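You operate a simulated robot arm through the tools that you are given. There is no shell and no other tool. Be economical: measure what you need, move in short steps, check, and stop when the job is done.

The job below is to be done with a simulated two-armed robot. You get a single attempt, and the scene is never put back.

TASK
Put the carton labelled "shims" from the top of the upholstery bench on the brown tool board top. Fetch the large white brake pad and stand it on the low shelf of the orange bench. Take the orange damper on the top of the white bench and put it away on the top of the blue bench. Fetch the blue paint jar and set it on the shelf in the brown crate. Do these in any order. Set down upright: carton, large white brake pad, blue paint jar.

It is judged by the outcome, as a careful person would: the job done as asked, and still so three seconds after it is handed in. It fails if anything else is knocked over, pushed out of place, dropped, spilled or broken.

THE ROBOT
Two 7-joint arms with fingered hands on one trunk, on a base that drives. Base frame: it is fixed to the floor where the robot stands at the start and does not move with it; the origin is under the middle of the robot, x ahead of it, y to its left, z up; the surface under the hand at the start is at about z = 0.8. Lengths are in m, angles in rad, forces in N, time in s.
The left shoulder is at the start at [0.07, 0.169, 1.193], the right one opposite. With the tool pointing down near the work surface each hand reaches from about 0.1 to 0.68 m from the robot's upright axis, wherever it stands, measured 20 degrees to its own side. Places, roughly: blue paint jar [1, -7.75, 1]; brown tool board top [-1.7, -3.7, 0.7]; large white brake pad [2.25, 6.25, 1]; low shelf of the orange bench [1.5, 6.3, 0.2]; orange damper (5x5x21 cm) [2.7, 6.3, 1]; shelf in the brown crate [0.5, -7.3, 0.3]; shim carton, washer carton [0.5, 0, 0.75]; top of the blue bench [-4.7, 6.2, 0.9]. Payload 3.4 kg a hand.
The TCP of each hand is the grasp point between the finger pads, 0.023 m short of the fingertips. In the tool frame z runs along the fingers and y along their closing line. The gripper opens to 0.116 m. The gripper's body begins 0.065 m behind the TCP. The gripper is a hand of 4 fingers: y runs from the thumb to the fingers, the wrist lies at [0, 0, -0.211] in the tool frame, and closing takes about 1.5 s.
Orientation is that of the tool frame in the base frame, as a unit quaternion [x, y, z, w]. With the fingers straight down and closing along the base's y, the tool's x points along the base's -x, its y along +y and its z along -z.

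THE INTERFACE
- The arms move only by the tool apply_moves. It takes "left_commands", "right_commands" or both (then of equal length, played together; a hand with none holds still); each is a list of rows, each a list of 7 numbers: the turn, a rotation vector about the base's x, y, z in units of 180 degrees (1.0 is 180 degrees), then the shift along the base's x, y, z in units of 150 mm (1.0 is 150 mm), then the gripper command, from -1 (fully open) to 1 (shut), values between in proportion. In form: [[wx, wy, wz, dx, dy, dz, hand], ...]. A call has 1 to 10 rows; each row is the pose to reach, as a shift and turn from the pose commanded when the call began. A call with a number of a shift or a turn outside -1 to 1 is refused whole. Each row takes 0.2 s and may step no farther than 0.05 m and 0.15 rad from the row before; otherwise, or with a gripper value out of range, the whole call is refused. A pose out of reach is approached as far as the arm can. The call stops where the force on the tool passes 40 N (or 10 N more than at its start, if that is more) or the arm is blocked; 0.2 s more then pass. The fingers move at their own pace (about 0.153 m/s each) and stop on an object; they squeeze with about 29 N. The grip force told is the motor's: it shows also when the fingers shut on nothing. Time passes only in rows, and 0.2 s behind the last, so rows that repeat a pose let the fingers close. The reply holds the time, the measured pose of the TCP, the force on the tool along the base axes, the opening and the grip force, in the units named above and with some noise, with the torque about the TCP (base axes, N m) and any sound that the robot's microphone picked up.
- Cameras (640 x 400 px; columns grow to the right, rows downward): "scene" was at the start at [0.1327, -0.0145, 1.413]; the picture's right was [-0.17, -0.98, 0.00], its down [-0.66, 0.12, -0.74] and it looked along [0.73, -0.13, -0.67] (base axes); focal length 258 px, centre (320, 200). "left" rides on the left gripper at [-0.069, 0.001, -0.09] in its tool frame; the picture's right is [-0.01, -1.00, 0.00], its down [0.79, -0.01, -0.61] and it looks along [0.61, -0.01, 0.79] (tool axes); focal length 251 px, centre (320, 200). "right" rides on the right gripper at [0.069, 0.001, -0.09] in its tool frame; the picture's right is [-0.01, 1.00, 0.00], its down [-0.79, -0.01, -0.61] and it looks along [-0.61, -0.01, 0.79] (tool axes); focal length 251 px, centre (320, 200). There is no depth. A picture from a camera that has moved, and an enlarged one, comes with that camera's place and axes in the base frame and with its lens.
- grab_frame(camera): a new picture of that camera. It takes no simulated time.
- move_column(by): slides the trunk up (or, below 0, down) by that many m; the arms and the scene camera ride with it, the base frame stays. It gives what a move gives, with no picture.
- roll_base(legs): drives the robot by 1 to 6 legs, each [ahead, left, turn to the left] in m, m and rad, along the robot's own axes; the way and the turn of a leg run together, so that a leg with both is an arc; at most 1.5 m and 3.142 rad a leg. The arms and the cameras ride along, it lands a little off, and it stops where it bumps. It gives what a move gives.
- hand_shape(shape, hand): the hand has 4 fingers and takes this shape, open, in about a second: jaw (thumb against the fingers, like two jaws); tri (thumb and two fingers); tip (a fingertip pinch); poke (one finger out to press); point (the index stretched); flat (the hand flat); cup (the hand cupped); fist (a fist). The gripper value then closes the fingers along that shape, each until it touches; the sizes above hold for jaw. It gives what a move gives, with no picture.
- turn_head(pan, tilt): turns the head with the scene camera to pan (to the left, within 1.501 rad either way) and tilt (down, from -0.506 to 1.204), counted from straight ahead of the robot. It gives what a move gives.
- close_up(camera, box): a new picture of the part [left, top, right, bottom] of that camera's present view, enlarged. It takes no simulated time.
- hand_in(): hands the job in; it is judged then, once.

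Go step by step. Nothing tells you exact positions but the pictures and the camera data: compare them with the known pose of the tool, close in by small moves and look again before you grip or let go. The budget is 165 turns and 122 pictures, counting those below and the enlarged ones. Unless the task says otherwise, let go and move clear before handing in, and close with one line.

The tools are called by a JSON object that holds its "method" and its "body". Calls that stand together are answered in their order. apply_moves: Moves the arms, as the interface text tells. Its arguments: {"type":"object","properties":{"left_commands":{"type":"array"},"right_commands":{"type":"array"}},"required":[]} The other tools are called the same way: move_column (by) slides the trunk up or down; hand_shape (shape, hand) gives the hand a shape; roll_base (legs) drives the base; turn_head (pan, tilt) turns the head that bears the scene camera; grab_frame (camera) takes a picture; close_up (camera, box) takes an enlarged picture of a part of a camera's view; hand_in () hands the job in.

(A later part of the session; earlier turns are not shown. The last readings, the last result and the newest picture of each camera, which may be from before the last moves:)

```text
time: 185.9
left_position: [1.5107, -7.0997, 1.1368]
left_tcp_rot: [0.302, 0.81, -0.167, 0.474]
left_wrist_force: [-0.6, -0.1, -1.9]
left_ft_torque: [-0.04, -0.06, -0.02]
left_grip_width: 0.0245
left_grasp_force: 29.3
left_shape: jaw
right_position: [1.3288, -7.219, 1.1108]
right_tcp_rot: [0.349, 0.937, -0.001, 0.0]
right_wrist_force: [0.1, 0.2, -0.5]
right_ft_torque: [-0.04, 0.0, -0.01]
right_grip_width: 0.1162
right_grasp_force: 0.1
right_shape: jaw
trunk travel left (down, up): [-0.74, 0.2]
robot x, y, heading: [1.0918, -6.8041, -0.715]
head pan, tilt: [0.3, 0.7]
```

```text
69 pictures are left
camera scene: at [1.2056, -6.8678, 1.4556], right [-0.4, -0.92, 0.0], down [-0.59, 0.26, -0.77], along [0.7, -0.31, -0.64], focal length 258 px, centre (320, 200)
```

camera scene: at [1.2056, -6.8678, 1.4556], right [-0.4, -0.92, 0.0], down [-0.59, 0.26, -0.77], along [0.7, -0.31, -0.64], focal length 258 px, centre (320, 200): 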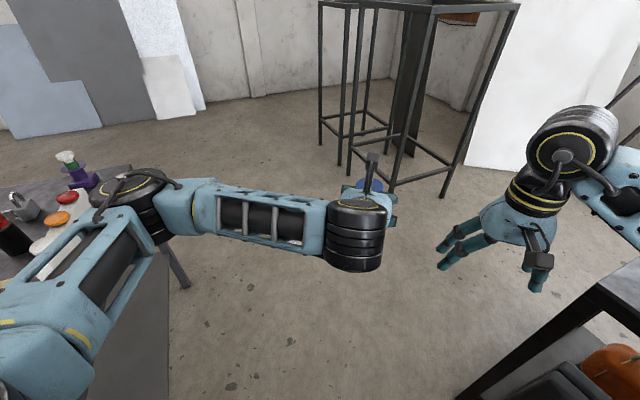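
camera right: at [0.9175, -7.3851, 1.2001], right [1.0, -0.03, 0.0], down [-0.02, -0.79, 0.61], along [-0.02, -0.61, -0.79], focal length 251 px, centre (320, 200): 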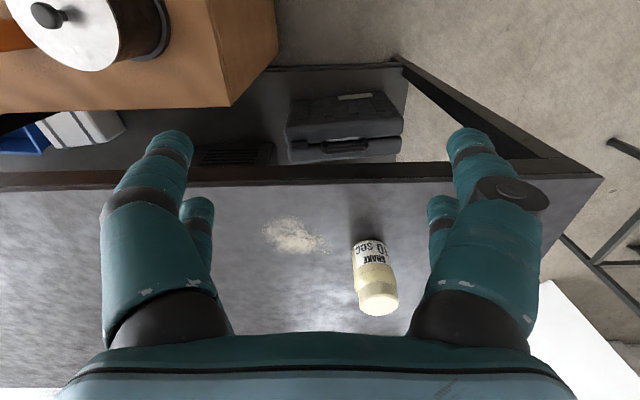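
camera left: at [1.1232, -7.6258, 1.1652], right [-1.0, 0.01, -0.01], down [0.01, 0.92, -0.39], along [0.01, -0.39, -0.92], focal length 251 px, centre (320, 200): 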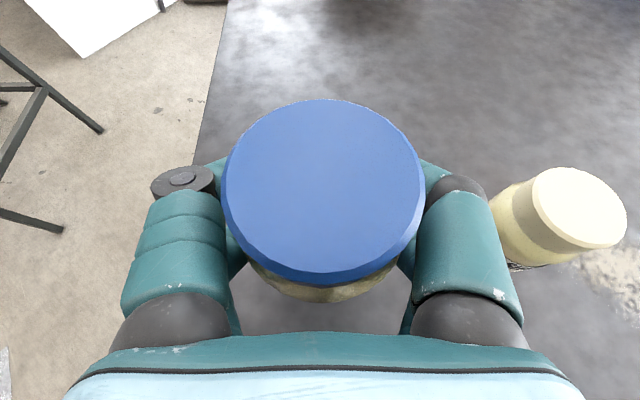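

Now extend the left arm forward so the elbow tucks in, then lower the trunk and finish the turn to east.

{"method": "apply_moves", "body": {"left_commands": [[0, 0, 0, 0.22, -0.114, 0, 1], [0, 0, 0, 0.44, -0.228, 0, 1], [0, 0, 0, 0.66, -0.343, 0, 1], [0, 0, 0, 0.88, -0.457, 0, 1]]}}

{"method": "apply_moves", "body": {"left_commands": [[0, 0, 0, 0.22, -0.114, 0, 1], [0, 0, 0, 0.44, -0.228, 0, 1], [0, 0, 0, 0.66, -0.343, 0, 1], [0, 0, 0, 0.8, -0.41, 0, 1]]}}

{"method": "move_column", "body": {"by": -0.28}}

{"method": "roll_base", "body": {"legs": [[0, 0, 0.715]]}}

{"method": "grab_frame", "body": {"camera": "scene"}}

{"method": "grab_frame", "body": {"camera": "right"}}

```text
time: 186.9
left_position: [1.6453, -7.1695, 1.1356]
left_tcp_rot: [0.302, 0.811, -0.165, 0.473]
left_wrist_force: [-0.2, -1.1, -2.0]
left_ft_torque: [-0.03, -0.05, 0.0]
left_grip_width: 0.023
left_grasp_force: 28.9
left_shape: jaw
right_position: [1.3305, -7.2204, 1.1104]
right_tcp_rot: [0.35, 0.937, 0.0, 0.0]
right_wrist_force: [0.1, -0.2, -0.7]
right_ft_torque: [-0.01, 0.0, -0.01]
right_grip_width: 0.1157
right_grasp_force: 0.1
right_shape: jaw
trunk travel left (down, up): [-0.74, 0.2]
robot x, y, heading: [1.0888, -6.8, -0.71]
head pan, tilt: [0.3, 0.7]
```

```text
time: 187.9
left_position: [1.7635, -7.23, 1.1362]
left_tcp_rot: [0.303, 0.81, -0.166, 0.474]
left_wrist_force: [-0.2, 0.2, -1.9]
left_ft_torque: [0.0, -0.03, -0.01]
left_grip_width: 0.0224
left_grasp_force: 29.5
left_shape: jaw
right_position: [1.3291, -7.2209, 1.1107]
right_tcp_rot: [0.35, 0.937, 0.0, 0.0]
right_wrist_force: [0.4, -0.4, -0.2]
right_ft_torque: [-0.01, -0.02, 0.02]
right_grip_width: 0.116
right_grasp_force: 0.1
right_shape: jaw
trunk travel left (down, up): [-0.74, 0.2]
robot x, y, heading: [1.0895, -6.8, -0.714]
head pan, tilt: [0.3, 0.7]
```

```text
time: 190.7
left_position: [1.7622, -7.2298, 0.8551]
left_tcp_rot: [0.302, 0.81, -0.167, 0.474]
left_wrist_force: [-0.4, 0.4, -1.9]
left_ft_torque: [-0.09, -0.06, -0.03]
left_grip_width: 0.0223
left_grasp_force: 29.0
left_shape: jaw
right_position: [1.3291, -7.2199, 0.831]
right_tcp_rot: [0.35, 0.937, 0.0, 0.001]
right_wrist_force: [0.0, -0.2, -0.4]
right_ft_torque: [0.01, 0.02, 0.04]
right_grip_width: 0.1158
right_grasp_force: 0.1
right_shape: jaw
trunk travel left (down, up): [-0.46, 0.48]
robot x, y, heading: [1.0878, -6.8002, -0.712]
head pan, tilt: [0.3, 0.7]
```

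```text
time: 193.1
left_position: [1.8791, -6.6792, 0.8548]
left_tcp_rot: [-0.002, 0.865, 0.01, 0.502]
left_wrist_force: [-0.3, -0.6, -2.6]
left_ft_torque: [-0.02, -0.04, -0.01]
left_grip_width: 0.0221
left_grasp_force: 29.3
left_shape: jaw
right_position: [1.547, -6.9574, 0.8305]
right_tcp_rot: [-0.003, 1.0, 0.0, 0.001]
right_wrist_force: [0.6, 0.1, -0.1]
right_ft_torque: [0.01, 0.05, 0.02]
right_grip_width: 0.116
right_grasp_force: 0.0
right_shape: jaw
trunk travel left (down, up): [-0.46, 0.48]
robot x, y, heading: [1.0923, -6.7997, 0.007]
head pan, tilt: [0.3, 0.7]
```

```text
68 pictures are left
camera scene: at [1.2212, -6.7743, 1.1755], right [0.3, -0.95, 0.0], down [-0.61, -0.19, -0.76], along [0.73, 0.23, -0.64], focal length 258 px, centre (320, 200)
```

scene: 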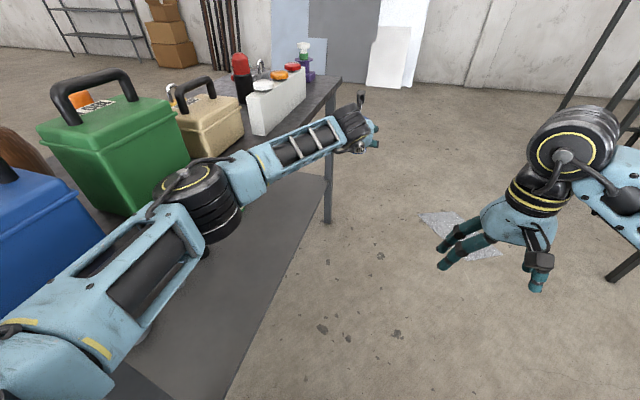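

```text
67 pictures are left
camera right: at [1.4762, -6.9566, 0.9199], right [0.0, 1.0, 0.0], down [0.79, 0.0, 0.61], along [0.61, 0.0, -0.79], focal length 251 px, centre (320, 200)
```

right: 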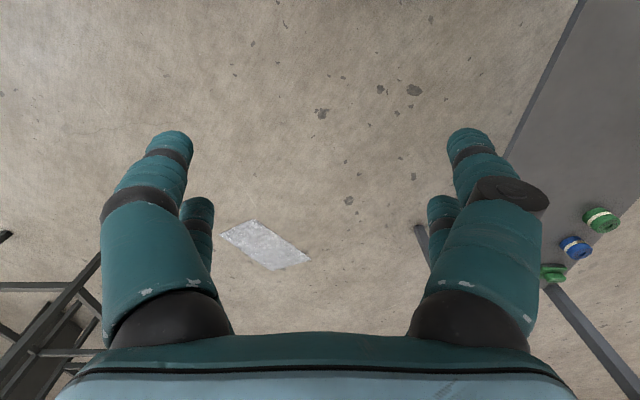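

Jar still held and clearances fine. I'll reverse west through the gap.

{"method": "roll_base", "body": {"legs": [[0, 0, -0.007], [-0.65, 0, 0]]}}

{"method": "roll_base", "body": {"legs": [[-0.7, 0, 0]]}}

{"method": "grab_frame", "body": {"camera": "scene"}}

```text
time: 197.0
left_position: [1.2312, -6.6847, 0.8546]
left_tcp_rot: [0.001, 0.864, 0.009, 0.503]
left_wrist_force: [0.1, -0.7, -2.1]
left_ft_torque: [0.0, 0.0, -0.02]
left_grip_width: 0.0221
left_grasp_force: 29.4
left_shape: jaw
right_position: [0.8958, -6.9597, 0.8317]
right_tcp_rot: [0.001, 1.0, 0.0, 0.001]
right_wrist_force: [0.6, 0.8, 0.4]
right_ft_torque: [0.0, -0.02, -0.01]
right_grip_width: 0.116
right_grasp_force: 0.0
right_shape: jaw
trunk travel left (down, up): [-0.46, 0.48]
robot x, y, heading: [0.4454, -6.8038, -0.002]
head pan, tilt: [0.3, 0.7]
```

```text
time: 200.8
left_position: [0.5421, -6.6871, 0.8547]
left_tcp_rot: [0.002, 0.865, 0.008, 0.502]
left_wrist_force: [0.0, -0.4, -2.1]
left_ft_torque: [-0.02, -0.04, 0.0]
left_grip_width: 0.0222
left_grasp_force: 29.0
left_shape: jaw
right_position: [0.2076, -6.9601, 0.8309]
right_tcp_rot: [0.003, 1.0, -0.001, 0.001]
right_wrist_force: [-0.5, 0.9, 0.2]
right_ft_torque: [-0.01, -0.01, 0.01]
right_grip_width: 0.1158
right_grasp_force: 0.1
right_shape: jaw
trunk travel left (down, up): [-0.46, 0.48]
robot x, y, heading: [-0.2464, -6.8016, -0.002]
head pan, tilt: [0.3, 0.7]
```

```text
66 pictures are left
camera scene: at [-0.1166, -6.7735, 1.1756], right [0.29, -0.96, 0.0], down [-0.62, -0.19, -0.76], along [0.73, 0.22, -0.64], focal length 258 px, centre (320, 200)
```

scene: 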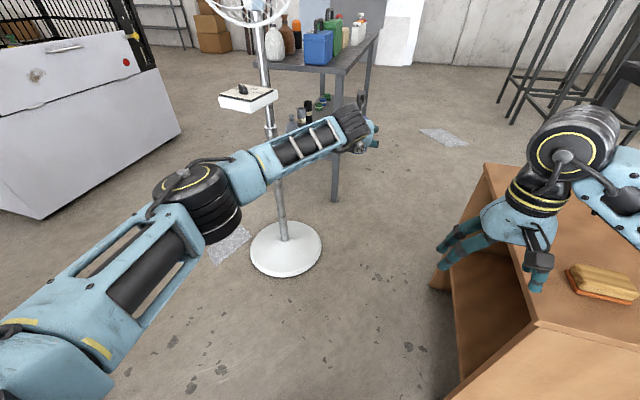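

Out of the gap. I'll retract the left hand, raise the trunk, then turn to face the crate.

{"method": "apply_moves", "body": {"left_commands": [[0, 0, 0, -0.3, 0, 0, 1], [0, 0, 0, -0.6, 0, 0, 1], [0, 0, 0, -0.9, 0, 0, 1], [0, 0, 0, -1.0, 0, 0, 1]]}}

{"method": "apply_moves", "body": {"left_commands": [[0, 0, 0, -0.3, 0, 0, 1], [0, 0, 0, -0.6, 0, 0, 1], [0, 0, 0, -0.8, 0, 0, 1], [0, 0, 0, -0.8, 0, 0, 1]]}}

{"method": "move_column", "body": {"by": 0.26}}

{"method": "roll_base", "body": {"legs": [[0, 0, -1.569], [-0.2, 0, 0], [0, 0.5, 0]]}}

{"method": "turn_head", "body": {"pan": 0.1, "tilt": 0.9}}

{"method": "grab_frame", "body": {"camera": "scene"}}

```text
time: 201.8
left_position: [0.3916, -6.6854, 0.8551]
left_tcp_rot: [0.002, 0.865, 0.007, 0.502]
left_wrist_force: [0.0, 0.4, -3.7]
left_ft_torque: [0.02, -0.03, 0.04]
left_grip_width: 0.0216
left_grasp_force: 28.8
left_shape: jaw
right_position: [0.2073, -6.96, 0.8304]
right_tcp_rot: [0.002, 1.0, 0.0, 0.0]
right_wrist_force: [0.0, 0.2, -0.1]
right_ft_torque: [0.03, 0.01, 0.0]
right_grip_width: 0.1157
right_grasp_force: 0.1
right_shape: jaw
trunk travel left (down, up): [-0.46, 0.48]
robot x, y, heading: [-0.2461, -6.7967, -0.001]
head pan, tilt: [0.3, 0.7]
```

```text
time: 202.8
left_position: [0.2718, -6.684, 0.8545]
left_tcp_rot: [0.002, 0.865, 0.008, 0.502]
left_wrist_force: [0.4, -1.1, -3.3]
left_ft_torque: [-0.04, -0.12, 0.04]
left_grip_width: 0.0214
left_grasp_force: 28.8
left_shape: jaw
right_position: [0.2053, -6.9596, 0.83]
right_tcp_rot: [0.002, 1.0, 0.0, 0.001]
right_wrist_force: [0.4, 0.3, -0.3]
right_ft_torque: [0.03, 0.01, -0.03]
right_grip_width: 0.1159
right_grasp_force: 0.1
right_shape: jaw
trunk travel left (down, up): [-0.46, 0.48]
robot x, y, heading: [-0.2471, -6.7968, -0.006]
head pan, tilt: [0.3, 0.7]
```

```text
time: 205.4
left_position: [0.2719, -6.6843, 1.1154]
left_tcp_rot: [0.003, 0.865, 0.008, 0.502]
left_wrist_force: [0.1, 0.1, -2.6]
left_ft_torque: [-0.01, -0.07, -0.02]
left_grip_width: 0.0214
left_grasp_force: 29.0
left_shape: jaw
right_position: [0.2075, -6.9597, 1.0905]
right_tcp_rot: [0.002, 1.0, -0.001, 0.001]
right_wrist_force: [-0.1, -0.2, 0.5]
right_ft_torque: [0.01, 0.0, -0.01]
right_grip_width: 0.1158
right_grasp_force: 0.2
right_shape: jaw
trunk travel left (down, up): [-0.72, 0.22]
robot x, y, heading: [-0.2506, -6.7967, -0.007]
head pan, tilt: [0.3, 0.7]
```

```text
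time: 213.4
left_position: [0.3737, -7.1055, 1.114]
left_tcp_rot: [0.608, 0.614, -0.347, 0.364]
left_wrist_force: [0.0, -0.3, -2.4]
left_ft_torque: [-0.04, -0.01, -0.02]
left_grip_width: 0.0212
left_grasp_force: 28.8
left_shape: jaw
right_position: [0.0968, -7.0446, 1.0898]
right_tcp_rot: [0.702, 0.712, -0.001, 0.001]
right_wrist_force: [-1.1, 0.6, -0.6]
right_ft_torque: [-0.02, -0.03, -0.02]
right_grip_width: 0.1156
right_grasp_force: 0.0
right_shape: jaw
trunk travel left (down, up): [-0.72, 0.22]
robot x, y, heading: [0.2514, -6.5907, -1.563]
head pan, tilt: [0.3, 0.7]
```

```text
time: 214.1
left_position: [0.3743, -7.1051, 1.1143]
left_tcp_rot: [0.607, 0.615, -0.347, 0.364]
left_wrist_force: [-0.2, 0.5, -2.4]
left_ft_torque: [-0.05, -0.03, 0.02]
left_grip_width: 0.0213
left_grasp_force: 28.9
left_shape: jaw
right_position: [0.0986, -7.0449, 1.0923]
right_tcp_rot: [0.703, 0.711, 0.0, 0.001]
right_wrist_force: [-0.2, -0.5, -0.2]
right_ft_torque: [-0.02, 0.0, -0.02]
right_grip_width: 0.1162
right_grasp_force: 0.2
right_shape: jaw
trunk travel left (down, up): [-0.72, 0.22]
robot x, y, heading: [0.2526, -6.5859, -1.553]
head pan, tilt: [0.099, 0.901]
```

```text
65 pictures are left
camera scene: at [0.2609, -6.7128, 1.4194], right [-0.99, -0.11, 0.0], down [-0.09, 0.78, -0.62], along [0.07, -0.62, -0.78], focal length 258 px, centre (320, 200)
```

scene: 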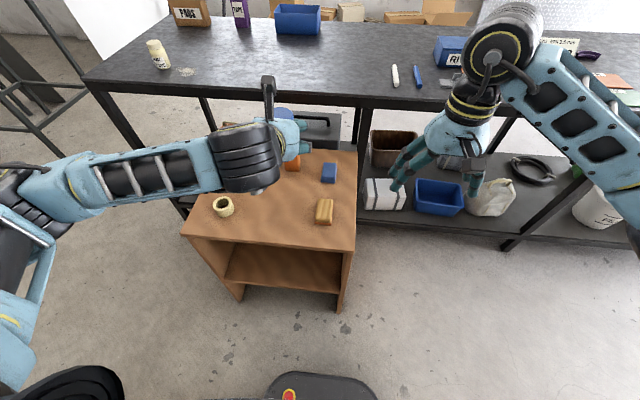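

The crate's front is at y≈-7.11, x 0.19–0.76, with the shelf near z≈0.3. I'll back off a bit so the jar clears the crate, then lower the trunk.

{"method": "roll_base", "body": {"legs": [[-0.13, 0, 0]]}}

{"method": "move_column", "body": {"by": -0.62}}

{"method": "turn_head", "body": {"pan": 0.2, "tilt": 0.6}}

{"method": "grab_frame", "body": {"camera": "scene"}}

{"method": "grab_frame", "body": {"camera": "left"}}

```text
time: 215.4
left_position: [0.3713, -6.976, 1.1141]
left_tcp_rot: [0.608, 0.615, -0.346, 0.363]
left_wrist_force: [0.0, -0.7, -1.6]
left_ft_torque: [0.0, 0.01, 0.02]
left_grip_width: 0.0214
left_grasp_force: 29.3
left_shape: jaw
right_position: [0.095, -6.9162, 1.0909]
right_tcp_rot: [0.703, 0.711, 0.0, 0.0]
right_wrist_force: [0.4, 0.3, 0.0]
right_ft_torque: [0.03, 0.04, -0.03]
right_grip_width: 0.1157
right_grasp_force: 0.1
right_shape: jaw
trunk travel left (down, up): [-0.72, 0.22]
robot x, y, heading: [0.2503, -6.4561, -1.559]
head pan, tilt: [0.099, 0.901]
```

```text
refused: -0.62 is not a number from -0.4 to 0.4
```

```text
time: 216.2
left_position: [0.3718, -6.9745, 1.1148]
left_tcp_rot: [0.608, 0.614, -0.347, 0.363]
left_wrist_force: [-0.2, 0.2, -1.6]
left_ft_torque: [-0.06, 0.0, 0.0]
left_grip_width: 0.021
left_grasp_force: 29.3
left_shape: jaw
right_position: [0.095, -6.9148, 1.0914]
right_tcp_rot: [0.703, 0.711, 0.0, 0.001]
right_wrist_force: [-0.5, -0.5, 0.1]
right_ft_torque: [-0.01, -0.01, -0.02]
right_grip_width: 0.1158
right_grasp_force: 0.0
right_shape: jaw
trunk travel left (down, up): [-0.72, 0.22]
robot x, y, heading: [0.2485, -6.4556, -1.56]
head pan, tilt: [0.201, 0.6]
```

```text
64 pictures are left
camera scene: at [0.2689, -6.5936, 1.4442], right [-0.98, -0.21, 0.0], down [-0.12, 0.55, -0.82], along [0.17, -0.81, -0.57], focal length 258 px, centre (320, 200)
```

scene: 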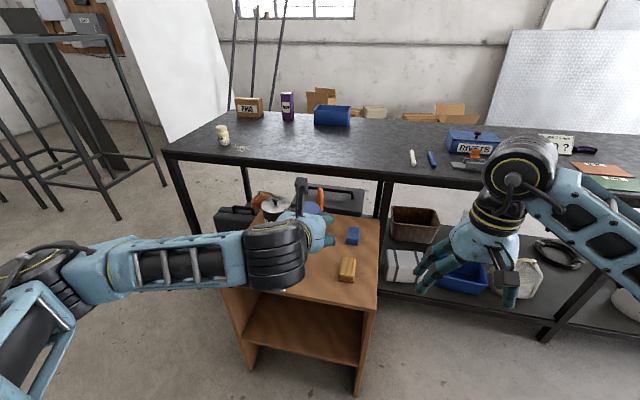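

```text
63 pictures are left
camera left: at [0.3699, -6.9323, 1.219], right [-1.0, -0.03, -0.01], down [-0.02, 0.92, -0.39], along [0.02, -0.39, -0.92], focal length 251 px, centre (320, 200)
```

left: 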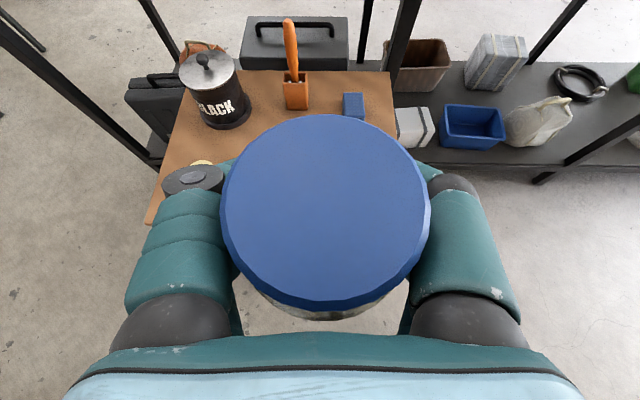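

The column moves at most 0.4 at a time. I'll lower in two steps and check.

{"method": "move_column", "body": {"by": -0.4}}

{"method": "move_column", "body": {"by": -0.24}}

{"method": "grab_frame", "body": {"camera": "scene"}}

{"method": "grab_frame", "body": {"camera": "left"}}

```text
time: 220.1
left_position: [0.3735, -6.9747, 0.7139]
left_tcp_rot: [0.608, 0.615, -0.347, 0.364]
left_wrist_force: [-1.1, -0.1, -3.6]
left_ft_torque: [-0.04, 0.0, -0.01]
left_grip_width: 0.0212
left_grasp_force: 29.1
left_shape: jaw
right_position: [0.096, -6.9146, 0.6908]
right_tcp_rot: [0.702, 0.712, -0.001, 0.001]
right_wrist_force: [-0.1, -0.1, 0.2]
right_ft_torque: [0.01, -0.02, 0.0]
right_grip_width: 0.1161
right_grasp_force: 0.1
right_shape: jaw
trunk travel left (down, up): [-0.32, 0.62]
robot x, y, heading: [0.2533, -6.4607, -1.554]
head pan, tilt: [0.201, 0.6]
```

```text
time: 222.6
left_position: [0.3711, -6.9759, 0.4748]
left_tcp_rot: [0.608, 0.615, -0.347, 0.364]
left_wrist_force: [0.3, 0.2, -2.7]
left_ft_torque: [-0.07, -0.01, -0.01]
left_grip_width: 0.0212
left_grasp_force: 29.1
left_shape: jaw
right_position: [0.0962, -6.9152, 0.4507]
right_tcp_rot: [0.703, 0.711, -0.001, 0.0]
right_wrist_force: [0.0, 0.0, -0.4]
right_ft_torque: [-0.04, -0.03, 0.02]
right_grip_width: 0.1158
right_grasp_force: 0.0
right_shape: jaw
trunk travel left (down, up): [-0.08, 0.86]
robot x, y, heading: [0.2521, -6.4575, -1.554]
head pan, tilt: [0.201, 0.6]
```

```text
62 pictures are left
camera scene: at [0.2689, -6.5939, 0.8042], right [-0.98, -0.21, 0.0], down [-0.12, 0.55, -0.82], along [0.17, -0.81, -0.57], focal length 258 px, centre (320, 200)
```

scene: 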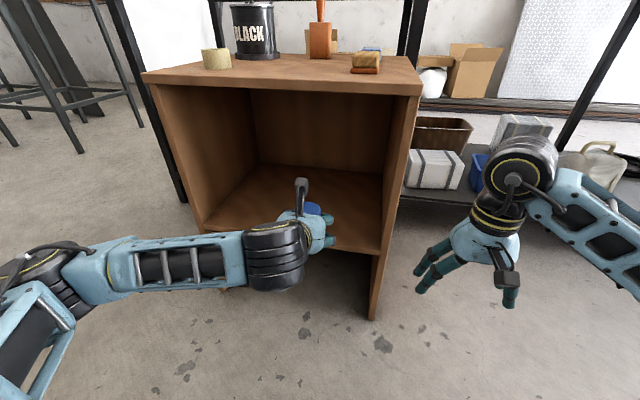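

```text
61 pictures are left
camera left: at [0.3699, -6.9325, 0.5788], right [-1.0, -0.03, -0.01], down [-0.02, 0.92, -0.39], along [0.02, -0.39, -0.92], focal length 251 px, centre (320, 200)
```

left: 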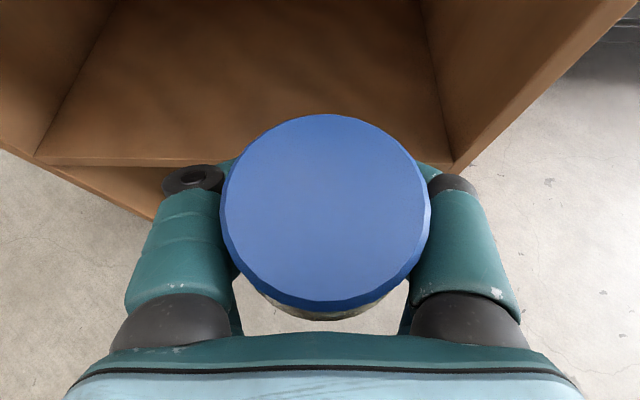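

Good view into the crate; the shelf's front lip is at y≈-7.1. I'll shift toward the middle, drop a little, and move the jar inside.

{"method": "apply_moves", "body": {"left_commands": [[0, 0, 0, 0.15, 0, -0.1, 1], [0, 0, 0, 0.3, 0, -0.2, 1], [0, 0, 0, 0.45, -0.1, -0.3, 1], [0, 0, 0, 0.45, -0.35, -0.35, 1], [0, 0, 0, 0.45, -0.6, -0.35, 1], [0, 0, 0, 0.45, -0.85, -0.35, 1], [0, 0, 0, 0.45, -1.0, -0.35, 1], [0, 0, 0, 0.45, -1.0, -0.35, 1]]}}

{"method": "apply_moves", "body": {"left_commands": [[0, 0, 0, 0, -0.25, 0, 1], [0, 0, 0, 0, -0.5, 0, 1], [0, 0, 0, 0, -0.75, 0, 1], [0, 0, 0, 0, -0.95, 0, 1], [0, 0, 0, 0, -0.95, 0, 1]]}}

{"method": "grab_frame", "body": {"camera": "scene"}}

{"method": "grab_frame", "body": {"camera": "left"}}

```text
time: 224.3
left_position: [0.4389, -7.1258, 0.4236]
left_tcp_rot: [0.607, 0.615, -0.346, 0.364]
left_wrist_force: [0.2, 0.4, -2.0]
left_ft_torque: [-0.04, -0.02, 0.0]
left_grip_width: 0.0209
left_grasp_force: 28.6
left_shape: jaw
right_position: [0.0946, -6.9143, 0.45]
right_tcp_rot: [0.703, 0.711, -0.001, 0.0]
right_wrist_force: [0.7, -0.4, -0.6]
right_ft_torque: [-0.01, 0.01, -0.01]
right_grip_width: 0.1159
right_grasp_force: 0.1
right_shape: jaw
trunk travel left (down, up): [-0.08, 0.86]
robot x, y, heading: [0.2494, -6.4568, -1.559]
head pan, tilt: [0.201, 0.6]
```

```text
time: 225.6
left_position: [0.439, -7.2689, 0.4238]
left_tcp_rot: [0.608, 0.615, -0.347, 0.364]
left_wrist_force: [-0.8, -0.5, -2.9]
left_ft_torque: [-0.04, -0.02, -0.04]
left_grip_width: 0.0206
left_grasp_force: 28.9
left_shape: jaw
right_position: [0.0956, -6.9133, 0.4516]
right_tcp_rot: [0.703, 0.711, 0.0, 0.002]
right_wrist_force: [-0.4, -0.2, 0.6]
right_ft_torque: [-0.02, 0.01, -0.02]
right_grip_width: 0.116
right_grasp_force: 0.0
right_shape: jaw
trunk travel left (down, up): [-0.08, 0.86]
robot x, y, heading: [0.2501, -6.4581, -1.561]
head pan, tilt: [0.201, 0.6]
```

```text
60 pictures are left
camera scene: at [0.2689, -6.5941, 0.8041], right [-0.98, -0.21, 0.0], down [-0.12, 0.55, -0.82], along [0.17, -0.81, -0.57], focal length 258 px, centre (320, 200)
```

scene: 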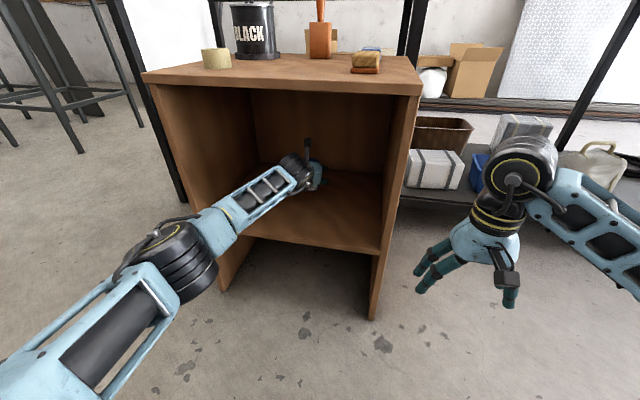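

```text
59 pictures are left
camera left: at [0.4367, -7.2262, 0.5267], right [-1.0, -0.02, -0.01], down [-0.02, 0.92, -0.39], along [0.02, -0.39, -0.92], focal length 251 px, centre (320, 200)
```

left: 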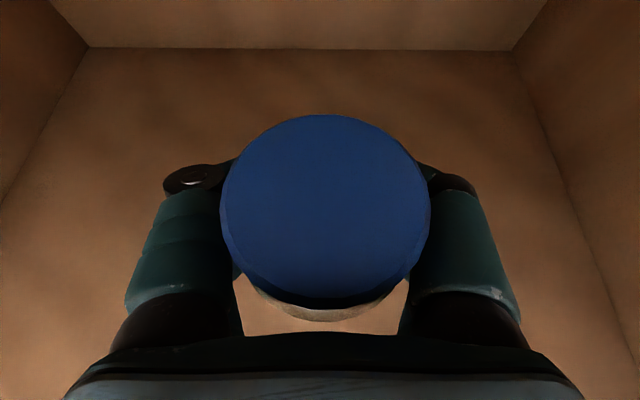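

Jar is well inside the crate. Lowering to the shelf in fine steps.

{"method": "apply_moves", "body": {"left_commands": [[0, 0, 0, 0, 0, -0.15, 1], [0, 0, 0, 0, 0, -0.3, 1], [0, 0, 0, 0, 0, -0.34, 1], [0, 0, 0, 0, 0, -0.38, 1], [0, 0, 0, 0, 0, -0.42, 1], [0, 0, 0, 0, 0, -0.46, 1], [0, 0, 0, 0, 0, -0.5, 1], [0, 0, 0, 0, 0, -0.54, 1], [0, 0, 0, 0, 0, -0.58, 1], [0, 0, 0, 0, 0, -0.62, 1]]}}

```text
time: 227.4
left_position: [0.4389, -7.2692, 0.3532]
left_tcp_rot: [0.604, 0.611, -0.354, 0.369]
left_wrist_force: [0.9, -1.6, 23.5]
left_ft_torque: [0.29, 0.24, -0.04]
left_grip_width: 0.0206
left_grasp_force: 29.3
left_shape: jaw
right_position: [0.0958, -6.9123, 0.4527]
right_tcp_rot: [0.703, 0.711, -0.002, 0.003]
right_wrist_force: [-0.1, -0.4, -0.9]
right_ft_torque: [-0.03, 0.0, -0.02]
right_grip_width: 0.1157
right_grasp_force: 0.1
right_shape: jaw
trunk travel left (down, up): [-0.08, 0.86]
robot x, y, heading: [0.2472, -6.4612, -1.562]
head pan, tilt: [0.201, 0.6]
stopped in row 9 (left hand): the force on the tool passed its limit at 44 N (the readings are from after the stop); the commanded pose is now the measured one
```

Contact at the expected height. I'll ease, open, and back straight out.

{"method": "apply_moves", "body": {"left_commands": [[0, 0, 0, 0, 0, 0.015, 1], [0, 0, 0, 0, 0, 0.015, 0.6], [0, 0, 0, 0, 0, 0.015, 0.2], [0, 0, 0, 0, 0, 0.015, -0.3], [0, 0, 0, 0, 0, 0.015, -1], [0, 0, 0, 0, 0, 0.015, -1], [0, 0, 0, 0, 0, 0.015, -1]]}}

{"method": "grab_frame", "body": {"camera": "left"}}

```text
time: 229.1
left_position: [0.4408, -7.2685, 0.3534]
left_tcp_rot: [0.605, 0.611, -0.353, 0.368]
left_wrist_force: [11.0, 2.4, 27.0]
left_ft_torque: [-0.21, 1.24, -0.05]
left_grip_width: 0.1155
left_grasp_force: 0.1
left_shape: jaw
right_position: [0.0966, -6.912, 0.4537]
right_tcp_rot: [0.703, 0.711, -0.003, 0.003]
right_wrist_force: [-0.2, 0.0, 0.4]
right_ft_torque: [0.0, -0.04, -0.01]
right_grip_width: 0.1159
right_grasp_force: 0.1
right_shape: jaw
trunk travel left (down, up): [-0.08, 0.86]
robot x, y, heading: [0.2476, -6.459, -1.56]
head pan, tilt: [0.201, 0.6]
```

```text
58 pictures are left
camera left: at [0.4385, -7.2238, 0.4564], right [-1.0, -0.02, -0.01], down [-0.02, 0.91, -0.41], along [0.01, -0.41, -0.91], focal length 251 px, centre (320, 200)
```

left: 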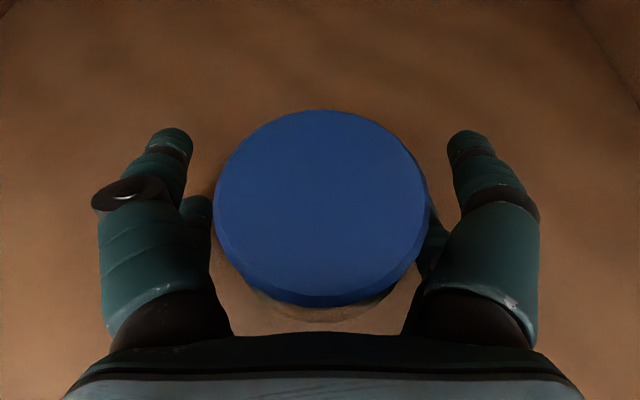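

The open hand presses on the shelf with one side; I'll lift slightly and check the jar stays put.

{"method": "apply_moves", "body": {"left_commands": [[0, 0, 0, 0, 0, 0.03, -1], [0, 0, 0, 0, 0, 0.06, -1], [0, 0, 0, 0, 0, 0.08, -1], [0, 0, 0, 0, 0, 0.08, -1]]}}

{"method": "grab_frame", "body": {"camera": "left"}}

```text
time: 230.1
left_position: [0.4396, -7.2699, 0.3603]
left_tcp_rot: [0.606, 0.613, -0.35, 0.366]
left_wrist_force: [-0.2, 0.3, 0.8]
left_ft_torque: [-0.03, 0.0, -0.03]
left_grip_width: 0.1162
left_grasp_force: 0.0
left_shape: jaw
right_position: [0.0953, -6.9139, 0.4507]
right_tcp_rot: [0.703, 0.711, 0.0, 0.001]
right_wrist_force: [-0.1, -0.4, 0.4]
right_ft_torque: [0.01, -0.01, 0.05]
right_grip_width: 0.1156
right_grasp_force: 0.0
right_shape: jaw
trunk travel left (down, up): [-0.08, 0.86]
robot x, y, heading: [0.2488, -6.4568, -1.554]
head pan, tilt: [0.201, 0.6]
```

```text
57 pictures are left
camera left: at [0.4369, -7.2259, 0.4637], right [-1.0, -0.02, -0.01], down [-0.02, 0.92, -0.4], along [0.01, -0.4, -0.92], focal length 251 px, centre (320, 200)
```

left: 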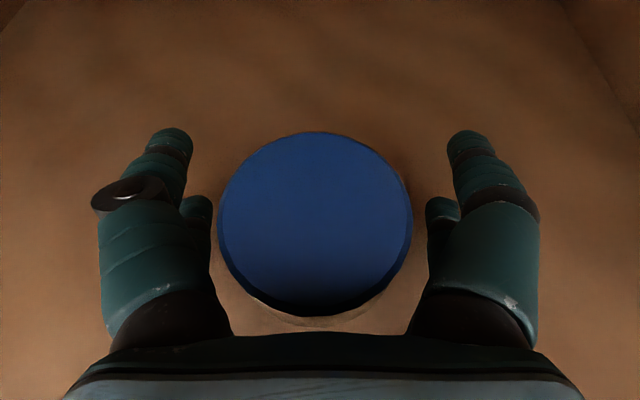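

Jar stands free between the open fingers. Backing out straight.

{"method": "apply_moves", "body": {"left_commands": [[0, 0, 0, 0, 0.12, 0, -1], [0, 0, 0, 0, 0.3, 0.03, -1], [0, 0, 0, 0, 0.55, 0.1, -1], [0, 0, 0, 0, 0.8, 0.2, -1], [0, 0, 0, 0, 1.0, 0.3, -1], [0, 0, 0, 0, 1.0, 0.3, -1]]}}

{"method": "apply_moves", "body": {"left_commands": [[0, 0, 0, 0, 0.3, 0, -1], [0, 0, 0, 0, 0.6, 0, -1], [0, 0, 0, 0, 0.9, 0, -1], [0, 0, 0, 0, 0.9, 0, -1]]}}

{"method": "grab_frame", "body": {"camera": "left"}}

```text
time: 231.4
left_position: [0.4403, -7.1195, 0.4086]
left_tcp_rot: [0.607, 0.613, -0.351, 0.365]
left_wrist_force: [-0.9, 0.1, 0.3]
left_ft_torque: [-0.02, 0.01, -0.01]
left_grip_width: 0.1159
left_grasp_force: 0.0
left_shape: jaw
right_position: [0.0954, -6.9145, 0.4527]
right_tcp_rot: [0.703, 0.711, -0.001, 0.001]
right_wrist_force: [0.8, 0.4, 0.4]
right_ft_torque: [0.0, -0.03, -0.01]
right_grip_width: 0.1159
right_grasp_force: 0.2
right_shape: jaw
trunk travel left (down, up): [-0.08, 0.86]
robot x, y, heading: [0.2494, -6.4555, -1.562]
head pan, tilt: [0.201, 0.6]
```

```text
time: 232.4
left_position: [0.4403, -6.9837, 0.4044]
left_tcp_rot: [0.607, 0.613, -0.351, 0.366]
left_wrist_force: [-0.4, -0.1, 0.0]
left_ft_torque: [0.0, -0.03, 0.02]
left_grip_width: 0.116
left_grasp_force: 0.0
left_shape: jaw
right_position: [0.0948, -6.9158, 0.4511]
right_tcp_rot: [0.703, 0.712, -0.001, 0.001]
right_wrist_force: [-0.9, -0.8, -0.2]
right_ft_torque: [0.0, -0.03, 0.02]
right_grip_width: 0.116
right_grasp_force: 0.2
right_shape: jaw
trunk travel left (down, up): [-0.08, 0.86]
robot x, y, heading: [0.248, -6.4574, -1.557]
head pan, tilt: [0.201, 0.6]
```

```text
56 pictures are left
camera left: at [0.438, -6.9405, 0.5077], right [-1.0, -0.02, -0.01], down [-0.02, 0.92, -0.4], along [0.01, -0.4, -0.92], focal length 251 px, centre (320, 200)
```

left: 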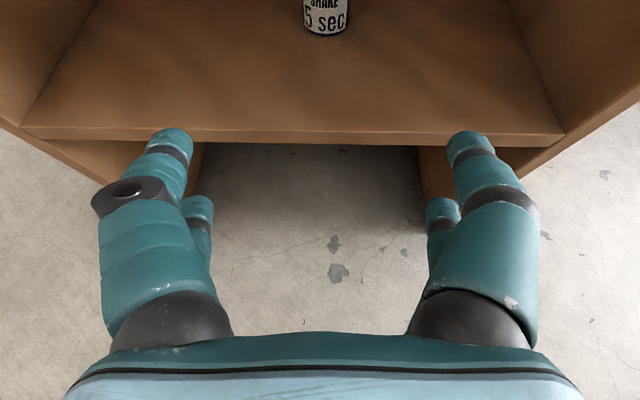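

The jar stands upright on the shelf. Next: head back north. I'll sidestep west away from the fan, raise the trunk, and return the left hand to vertical.

{"method": "roll_base", "body": {"legs": [[0, -0.36, 0]]}}

{"method": "move_column", "body": {"by": 0.4}}

{"method": "move_column", "body": {"by": 0.34}}

{"method": "apply_moves", "body": {"left_commands": [[0.045, 0, 0, 0, 0, 0, -1], [0.09, 0, 0, 0, 0, 0, -1], [0.135, 0, 0, 0, 0, 0, -1], [0.18, 0, 0, 0, 0, 0, -1], [0.225, 0, 0, 0, 0, 0, -1], [0.27, 0, 0, 0, 0.1, 0, -1], [0.315, 0, 0, 0, 0.2, 0, -1], [0.333, 0, 0, 0, 0.3, 0, -1]]}}

{"method": "roll_base", "body": {"legs": [[0, 0, -1.578], [-0.33, 0, 0]]}}

```text
time: 234.8
left_position: [0.0831, -6.9892, 0.4037]
left_tcp_rot: [0.606, 0.614, -0.35, 0.366]
left_wrist_force: [-0.2, 0.8, -0.7]
left_ft_torque: [0.0, -0.02, -0.03]
left_grip_width: 0.116
left_grasp_force: 0.0
left_shape: jaw
right_position: [-0.2604, -6.9184, 0.4521]
right_tcp_rot: [0.702, 0.712, -0.001, 0.0]
right_wrist_force: [0.3, 0.6, 0.2]
right_ft_torque: [-0.03, -0.02, -0.06]
right_grip_width: 0.1157
right_grasp_force: 0.0
right_shape: jaw
trunk travel left (down, up): [-0.08, 0.86]
robot x, y, heading: [-0.1064, -6.4639, -1.559]
head pan, tilt: [0.201, 0.6]
```

```text
time: 238.6
left_position: [0.0827, -6.9888, 0.8053]
left_tcp_rot: [0.605, 0.614, -0.35, 0.366]
left_wrist_force: [-0.4, 1.1, 0.3]
left_ft_torque: [0.01, 0.04, 0.02]
left_grip_width: 0.1158
left_grasp_force: 0.0
left_shape: jaw
right_position: [-0.2612, -6.9194, 0.851]
right_tcp_rot: [0.702, 0.712, 0.0, 0.001]
right_wrist_force: [0.4, 0.3, 0.0]
right_ft_torque: [0.02, -0.02, 0.02]
right_grip_width: 0.1159
right_grasp_force: 0.2
right_shape: jaw
trunk travel left (down, up): [-0.48, 0.46]
robot x, y, heading: [-0.1086, -6.4582, -1.557]
head pan, tilt: [0.201, 0.6]
```

```text
time: 241.9
left_position: [0.0846, -6.9895, 1.1451]
left_tcp_rot: [0.606, 0.613, -0.351, 0.366]
left_wrist_force: [0.3, -0.3, -0.5]
left_ft_torque: [0.0, -0.04, 0.0]
left_grip_width: 0.1156
left_grasp_force: 0.1
left_shape: jaw
right_position: [-0.2604, -6.9189, 1.1917]
right_tcp_rot: [0.702, 0.712, -0.001, 0.001]
right_wrist_force: [0.3, -0.1, -0.1]
right_ft_torque: [0.0, -0.03, 0.02]
right_grip_width: 0.1159
right_grasp_force: 0.0
right_shape: jaw
trunk travel left (down, up): [-0.82, 0.12]
robot x, y, heading: [-0.1055, -6.4618, -1.558]
head pan, tilt: [0.201, 0.6]
```

```text
time: 243.7
left_position: [0.0837, -6.9441, 1.1437]
left_tcp_rot: [0.707, 0.707, 0.004, 0.014]
left_wrist_force: [0.9, 0.3, -0.3]
left_ft_torque: [0.0, 0.01, 0.03]
left_grip_width: 0.1159
left_grasp_force: 0.0
left_shape: jaw
right_position: [-0.259, -6.9189, 1.1918]
right_tcp_rot: [0.702, 0.712, 0.0, 0.001]
right_wrist_force: [-0.5, -0.8, -0.6]
right_ft_torque: [-0.01, 0.01, 0.0]
right_grip_width: 0.116
right_grasp_force: 0.1
right_shape: jaw
trunk travel left (down, up): [-0.82, 0.12]
robot x, y, heading: [-0.1072, -6.4639, -1.559]
head pan, tilt: [0.201, 0.6]
```

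```text
time: 249.8
left_position: [-0.2632, -6.6478, 1.1451]
left_tcp_rot: [1.0, -0.007, -0.008, 0.012]
left_wrist_force: [0.2, -0.4, -0.5]
left_ft_torque: [0.0, -0.03, 0.01]
left_grip_width: 0.116
left_grasp_force: 0.0
left_shape: jaw
right_position: [-0.235, -6.304, 1.1902]
right_tcp_rot: [1.0, 0.0, 0.0, 0.0]
right_wrist_force: [0.0, -0.5, -0.3]
right_ft_torque: [-0.02, -0.02, 0.0]
right_grip_width: 0.1159
right_grasp_force: 0.0
right_shape: jaw
trunk travel left (down, up): [-0.82, 0.12]
robot x, y, heading: [0.2211, -6.463, -3.144]
head pan, tilt: [0.201, 0.6]
```

Now sidestep north past the cart, turn to face north, and check the passage by the cabinet.

{"method": "roll_base", "body": {"legs": [[0, -0.62, 0], [0, -0.62, 0], [0, 0, -1.571]]}}

{"method": "grab_frame", "body": {"camera": "right"}}

```text
time: 260.1
left_position: [0.0374, -4.748, 1.1434]
left_tcp_rot: [-0.701, 0.713, 0.014, -0.001]
left_wrist_force: [0.5, -0.3, -0.2]
left_ft_torque: [0.03, 0.0, 0.02]
left_grip_width: 0.1159
left_grasp_force: 0.1
left_shape: jaw
right_position: [0.3801, -4.7786, 1.1909]
right_tcp_rot: [-0.707, 0.708, 0.001, 0.001]
right_wrist_force: [0.1, 1.1, 0.6]
right_ft_torque: [0.01, 0.02, 0.03]
right_grip_width: 0.116
right_grasp_force: 0.0
right_shape: jaw
trunk travel left (down, up): [-0.82, 0.12]
robot x, y, heading: [0.2237, -5.2321, 1.57]
head pan, tilt: [0.201, 0.6]
```

```text
55 pictures are left
camera right: at [0.3784, -4.8467, 1.28], right [-1.0, 0.01, 0.0], down [0.01, 0.79, 0.61], along [0.01, 0.61, -0.79], focal length 251 px, centre (320, 200)
```

right: 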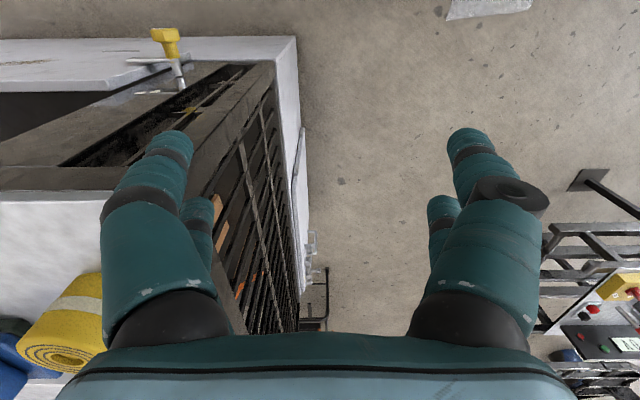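

Passage is fine with a small left shift. I'll go through, move over to x≈-0.2, and drive north.

{"method": "roll_base", "body": {"legs": [[0, 0.07, 0], [0.85, 0, 0], [0, 0.35, 0], [1.3, 0, 0], [1.3, 0, 0]]}}

{"method": "turn_head", "body": {"pan": 0.0, "tilt": 0.35}}

{"method": "grab_frame", "body": {"camera": "scene"}}

```text
time: 261.2
left_position: [-0.0296, -4.7478, 1.1437]
left_tcp_rot: [-0.703, 0.711, 0.012, 0.0]
left_wrist_force: [0.1, -1.1, -0.8]
left_ft_torque: [0.01, -0.04, 0.01]
left_grip_width: 0.1157
left_grasp_force: 0.1
left_shape: jaw
right_position: [0.3153, -4.7768, 1.1924]
right_tcp_rot: [0.709, -0.705, 0.001, -0.002]
right_wrist_force: [-0.4, -0.4, 0.7]
right_ft_torque: [0.03, -0.04, 0.03]
right_grip_width: 0.116
right_grasp_force: 0.0
right_shape: jaw
trunk travel left (down, up): [-0.82, 0.12]
robot x, y, heading: [0.163, -5.2337, 1.573]
head pan, tilt: [0.201, 0.6]
stopped in leg 1: the robot was blocked; the commanded pose is now the measured one
```

```text
time: 262.0
left_position: [-0.024, -4.7473, 1.1437]
left_tcp_rot: [-0.703, 0.711, 0.014, -0.003]
left_wrist_force: [-0.2, -0.1, 1.0]
left_ft_torque: [0.01, 0.0, -0.02]
left_grip_width: 0.1161
left_grasp_force: 0.1
left_shape: jaw
right_position: [0.3194, -4.7753, 1.1904]
right_tcp_rot: [0.709, -0.705, -0.001, 0.0]
right_wrist_force: [0.3, -0.6, 0.3]
right_ft_torque: [0.0, -0.03, -0.02]
right_grip_width: 0.1157
right_grasp_force: 0.1
right_shape: jaw
trunk travel left (down, up): [-0.82, 0.12]
robot x, y, heading: [0.1642, -5.2306, 1.578]
head pan, tilt: [0.0, 0.351]
```

```text
54 pictures are left
camera scene: at [0.1622, -5.0876, 1.5669], right [1.0, 0.01, 0.0], down [0.0, -0.34, -0.94], along [0.0, 0.94, -0.34], focal length 258 px, centre (320, 200)
```

scene: 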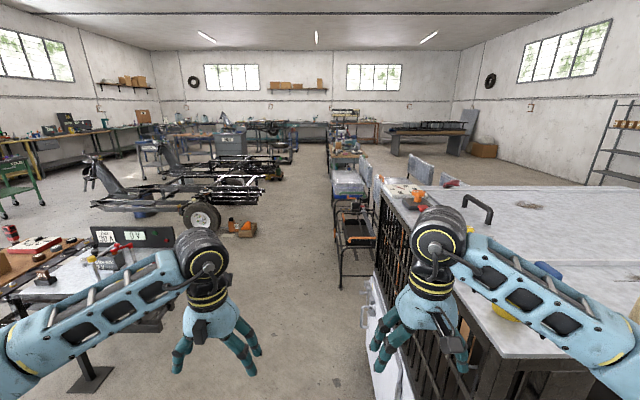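

The base touched the cart at the side. I'll ease right a touch and check the cart with the left camera.

{"method": "roll_base", "body": {"legs": [[0, -0.02, 0]]}}

{"method": "grab_frame", "body": {"camera": "left"}}

```text
time: 262.8
left_position: [-0.0082, -4.7456, 1.1439]
left_tcp_rot: [-0.704, 0.71, 0.012, -0.002]
left_wrist_force: [0.3, -0.3, -0.4]
left_ft_torque: [-0.02, -0.03, 0.03]
left_grip_width: 0.1161
left_grasp_force: 0.0
left_shape: jaw
right_position: [0.3369, -4.7752, 1.1922]
right_tcp_rot: [0.709, -0.705, 0.0, -0.002]
right_wrist_force: [-0.5, 0.2, -0.2]
right_ft_torque: [-0.02, -0.04, -0.04]
right_grip_width: 0.1158
right_grasp_force: 0.1
right_shape: jaw
trunk travel left (down, up): [-0.82, 0.12]
robot x, y, heading: [0.1848, -5.2319, 1.579]
head pan, tilt: [0.0, 0.351]
```

```text
53 pictures are left
camera left: at [-0.0056, -4.6811, 1.2345], right [1.0, 0.0, -0.02], down [0.01, -0.8, 0.59], along [-0.02, -0.59, -0.8], focal length 251 px, centre (320, 200)
```

left: 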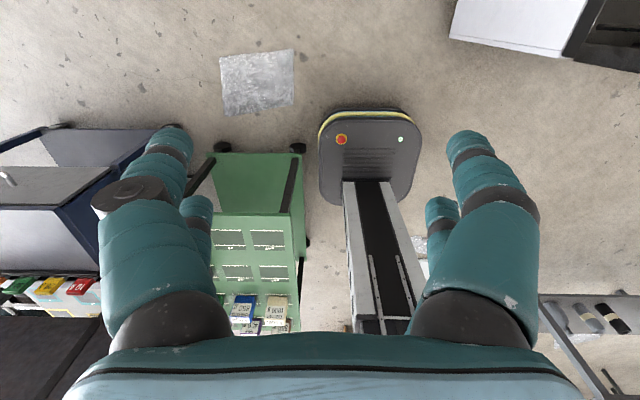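

Cart and its boxes are undisturbed. I'll go forward past the cart, shift left, then drive north.

{"method": "roll_base", "body": {"legs": [[0.43, 0, 0], [0, 0.35, 0], [1.4, 0, 0], [1.4, 0, 0]]}}

{"method": "grab_frame", "body": {"camera": "scene"}}

```text
time: 266.5
left_position: [-0.013, -4.1916, 1.1474]
left_tcp_rot: [-0.617, 0.786, 0.036, -0.012]
left_wrist_force: [2.8, -0.7, 0.0]
left_ft_torque: [0.06, 0.18, -0.05]
left_grip_width: 0.1159
left_grasp_force: 0.0
left_shape: jaw
right_position: [0.3174, -4.2985, 1.1736]
right_tcp_rot: [-0.625, 0.781, 0.012, -0.009]
right_wrist_force: [2.2, -0.4, -0.3]
right_ft_torque: [-0.06, 0.18, -0.04]
right_grip_width: 0.1161
right_grasp_force: 0.0
right_shape: jaw
trunk travel left (down, up): [-0.82, 0.12]
robot x, y, heading: [0.0211, -4.6943, 1.349]
head pan, tilt: [0.0, 0.351]
stopped in leg 2: the robot was blocked; the commanded pose is now the measured one
```

```text
52 pictures are left
camera scene: at [0.0956, -4.5636, 1.5661], right [0.97, -0.22, -0.03], down [-0.1, -0.33, -0.94], along [0.2, 0.92, -0.34], focal length 258 px, centre (320, 200)
```

scene: 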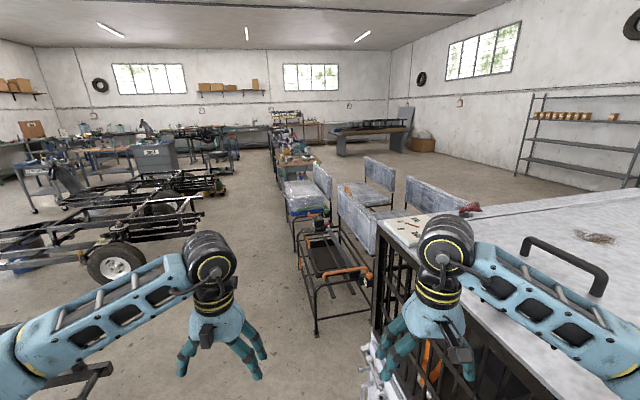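

I'm slightly tilted: the base seems to have run up against the plastic sheet lying on the floor at about (-0.3,-4.9). I'll back off it to the right and look.

{"method": "roll_base", "body": {"legs": [[0, -0.06, 0]]}}

{"method": "grab_frame", "body": {"camera": "left"}}

```text
time: 267.5
left_position: [-0.0047, -4.1921, 1.1368]
left_tcp_rot: [-0.618, 0.786, 0.015, 0.001]
left_wrist_force: [0.3, 0.4, -0.4]
left_ft_torque: [-0.04, -0.04, 0.01]
left_grip_width: 0.1162
left_grasp_force: 0.1
left_shape: jaw
right_position: [0.3241, -4.302, 1.1829]
right_tcp_rot: [-0.626, 0.78, -0.007, 0.004]
right_wrist_force: [-0.9, 0.2, 0.2]
right_ft_torque: [-0.06, -0.02, -0.01]
right_grip_width: 0.1161
right_grasp_force: 0.2
right_shape: jaw
trunk travel left (down, up): [-0.82, 0.12]
robot x, y, heading: [0.0767, -4.7114, 1.343]
head pan, tilt: [0.0, 0.351]
```

```text
51 pictures are left
camera left: at [0.0122, -4.1297, 1.2276], right [0.97, -0.23, -0.02], down [-0.17, -0.79, 0.59], along [-0.15, -0.57, -0.81], focal length 251 px, centre (320, 200)
```

left: 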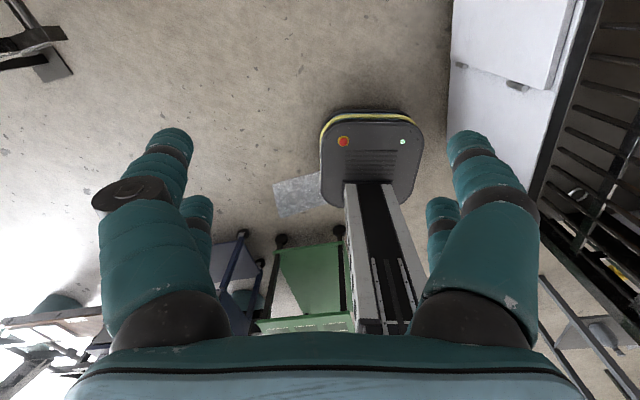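

The sheet lies at my left-rear, unmoved. I'll straighten, go forward past it, then shift left and continue north.

{"method": "roll_base", "body": {"legs": [[0, 0, 0.228], [0.35, 0, 0], [0, 0.26, 0], [1.3, 0, 0]]}}

{"method": "grab_frame", "body": {"camera": "scene"}}

```text
time: 278.1
left_position: [-0.3908, -2.5954, 1.14]
left_tcp_rot: [0.707, -0.707, -0.019, 0.001]
left_wrist_force: [-0.5, 0.2, 0.5]
left_ft_torque: [-0.01, 0.03, 0.01]
left_grip_width: 0.1163
left_grasp_force: 0.2
left_shape: jaw
right_position: [-0.0466, -2.624, 1.1835]
right_tcp_rot: [0.715, -0.7, 0.003, -0.005]
right_wrist_force: [0.4, -0.1, 0.4]
right_ft_torque: [0.01, -0.04, -0.02]
right_grip_width: 0.1161
right_grasp_force: 0.0
right_shape: jaw
trunk travel left (down, up): [-0.82, 0.12]
robot x, y, heading: [-0.1945, -3.075, 1.582]
head pan, tilt: [0.0, 0.351]
```

```text
50 pictures are left
camera scene: at [-0.1955, -2.9329, 1.5671], right [1.0, 0.01, 0.0], down [0.0, -0.34, -0.94], along [-0.01, 0.94, -0.34], focal length 258 px, centre (320, 200)
```

scene: 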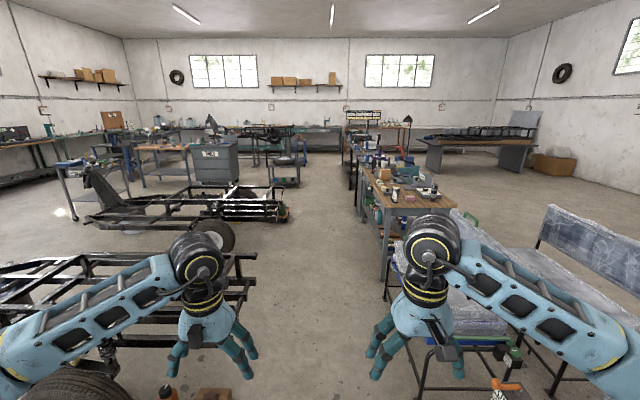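

The corridor north at x≈-0.2 is clear up to y≈4. I'll drive in stages.

{"method": "roll_base", "body": {"legs": [[0, 0, -0.011], [1.4, 0, 0], [1.0, 0, 0]]}}

{"method": "roll_base", "body": {"legs": [[1.4, 0, 0]]}}

{"method": "grab_frame", "body": {"camera": "scene"}}

```text
time: 290.1
left_position: [-0.3455, -0.2137, 1.141]
left_tcp_rot: [-0.696, 0.718, 0.019, -0.001]
left_wrist_force: [-0.4, 1.2, -0.4]
left_ft_torque: [0.01, 0.0, 0.01]
left_grip_width: 0.1158
left_grasp_force: 0.0
left_shape: jaw
right_position: [-0.002, -0.2524, 1.1827]
right_tcp_rot: [-0.703, 0.712, -0.003, 0.004]
right_wrist_force: [0.5, -0.9, -0.5]
right_ft_torque: [-0.02, 0.01, -0.01]
right_grip_width: 0.1159
right_grasp_force: 0.1
right_shape: jaw
trunk travel left (down, up): [-0.82, 0.12]
robot x, y, heading: [-0.1634, -0.7019, 1.545]
head pan, tilt: [0.0, 0.351]
```

```text
time: 297.1
left_position: [-0.3238, 1.1885, 1.1392]
left_tcp_rot: [-0.697, 0.716, 0.019, -0.001]
left_wrist_force: [-0.4, 0.4, 0.5]
left_ft_torque: [-0.01, 0.02, 0.02]
left_grip_width: 0.1159
left_grasp_force: 0.1
left_shape: jaw
right_position: [0.0201, 1.1515, 1.1828]
right_tcp_rot: [-0.705, 0.709, -0.003, 0.005]
right_wrist_force: [0.1, -0.1, 0.3]
right_ft_torque: [0.0, -0.01, 0.03]
right_grip_width: 0.1162
right_grasp_force: 0.1
right_shape: jaw
trunk travel left (down, up): [-0.82, 0.12]
robot x, y, heading: [-0.1398, 0.7047, 1.552]
head pan, tilt: [0.0, 0.351]
```

```text
49 pictures are left
camera scene: at [-0.1375, 0.8461, 1.5671], right [1.0, -0.01, 0.0], down [-0.01, -0.34, -0.94], along [0.01, 0.94, -0.34], focal length 258 px, centre (320, 200)
```

scene: 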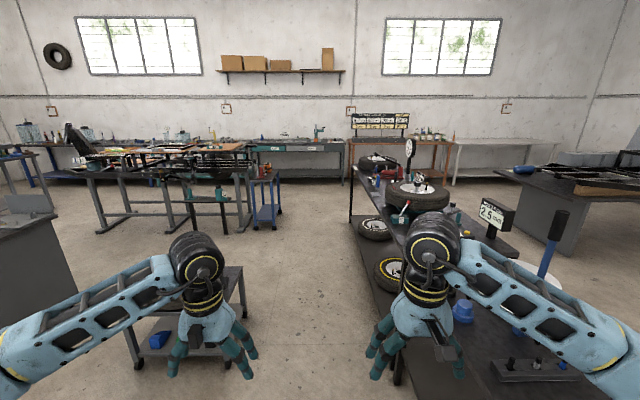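

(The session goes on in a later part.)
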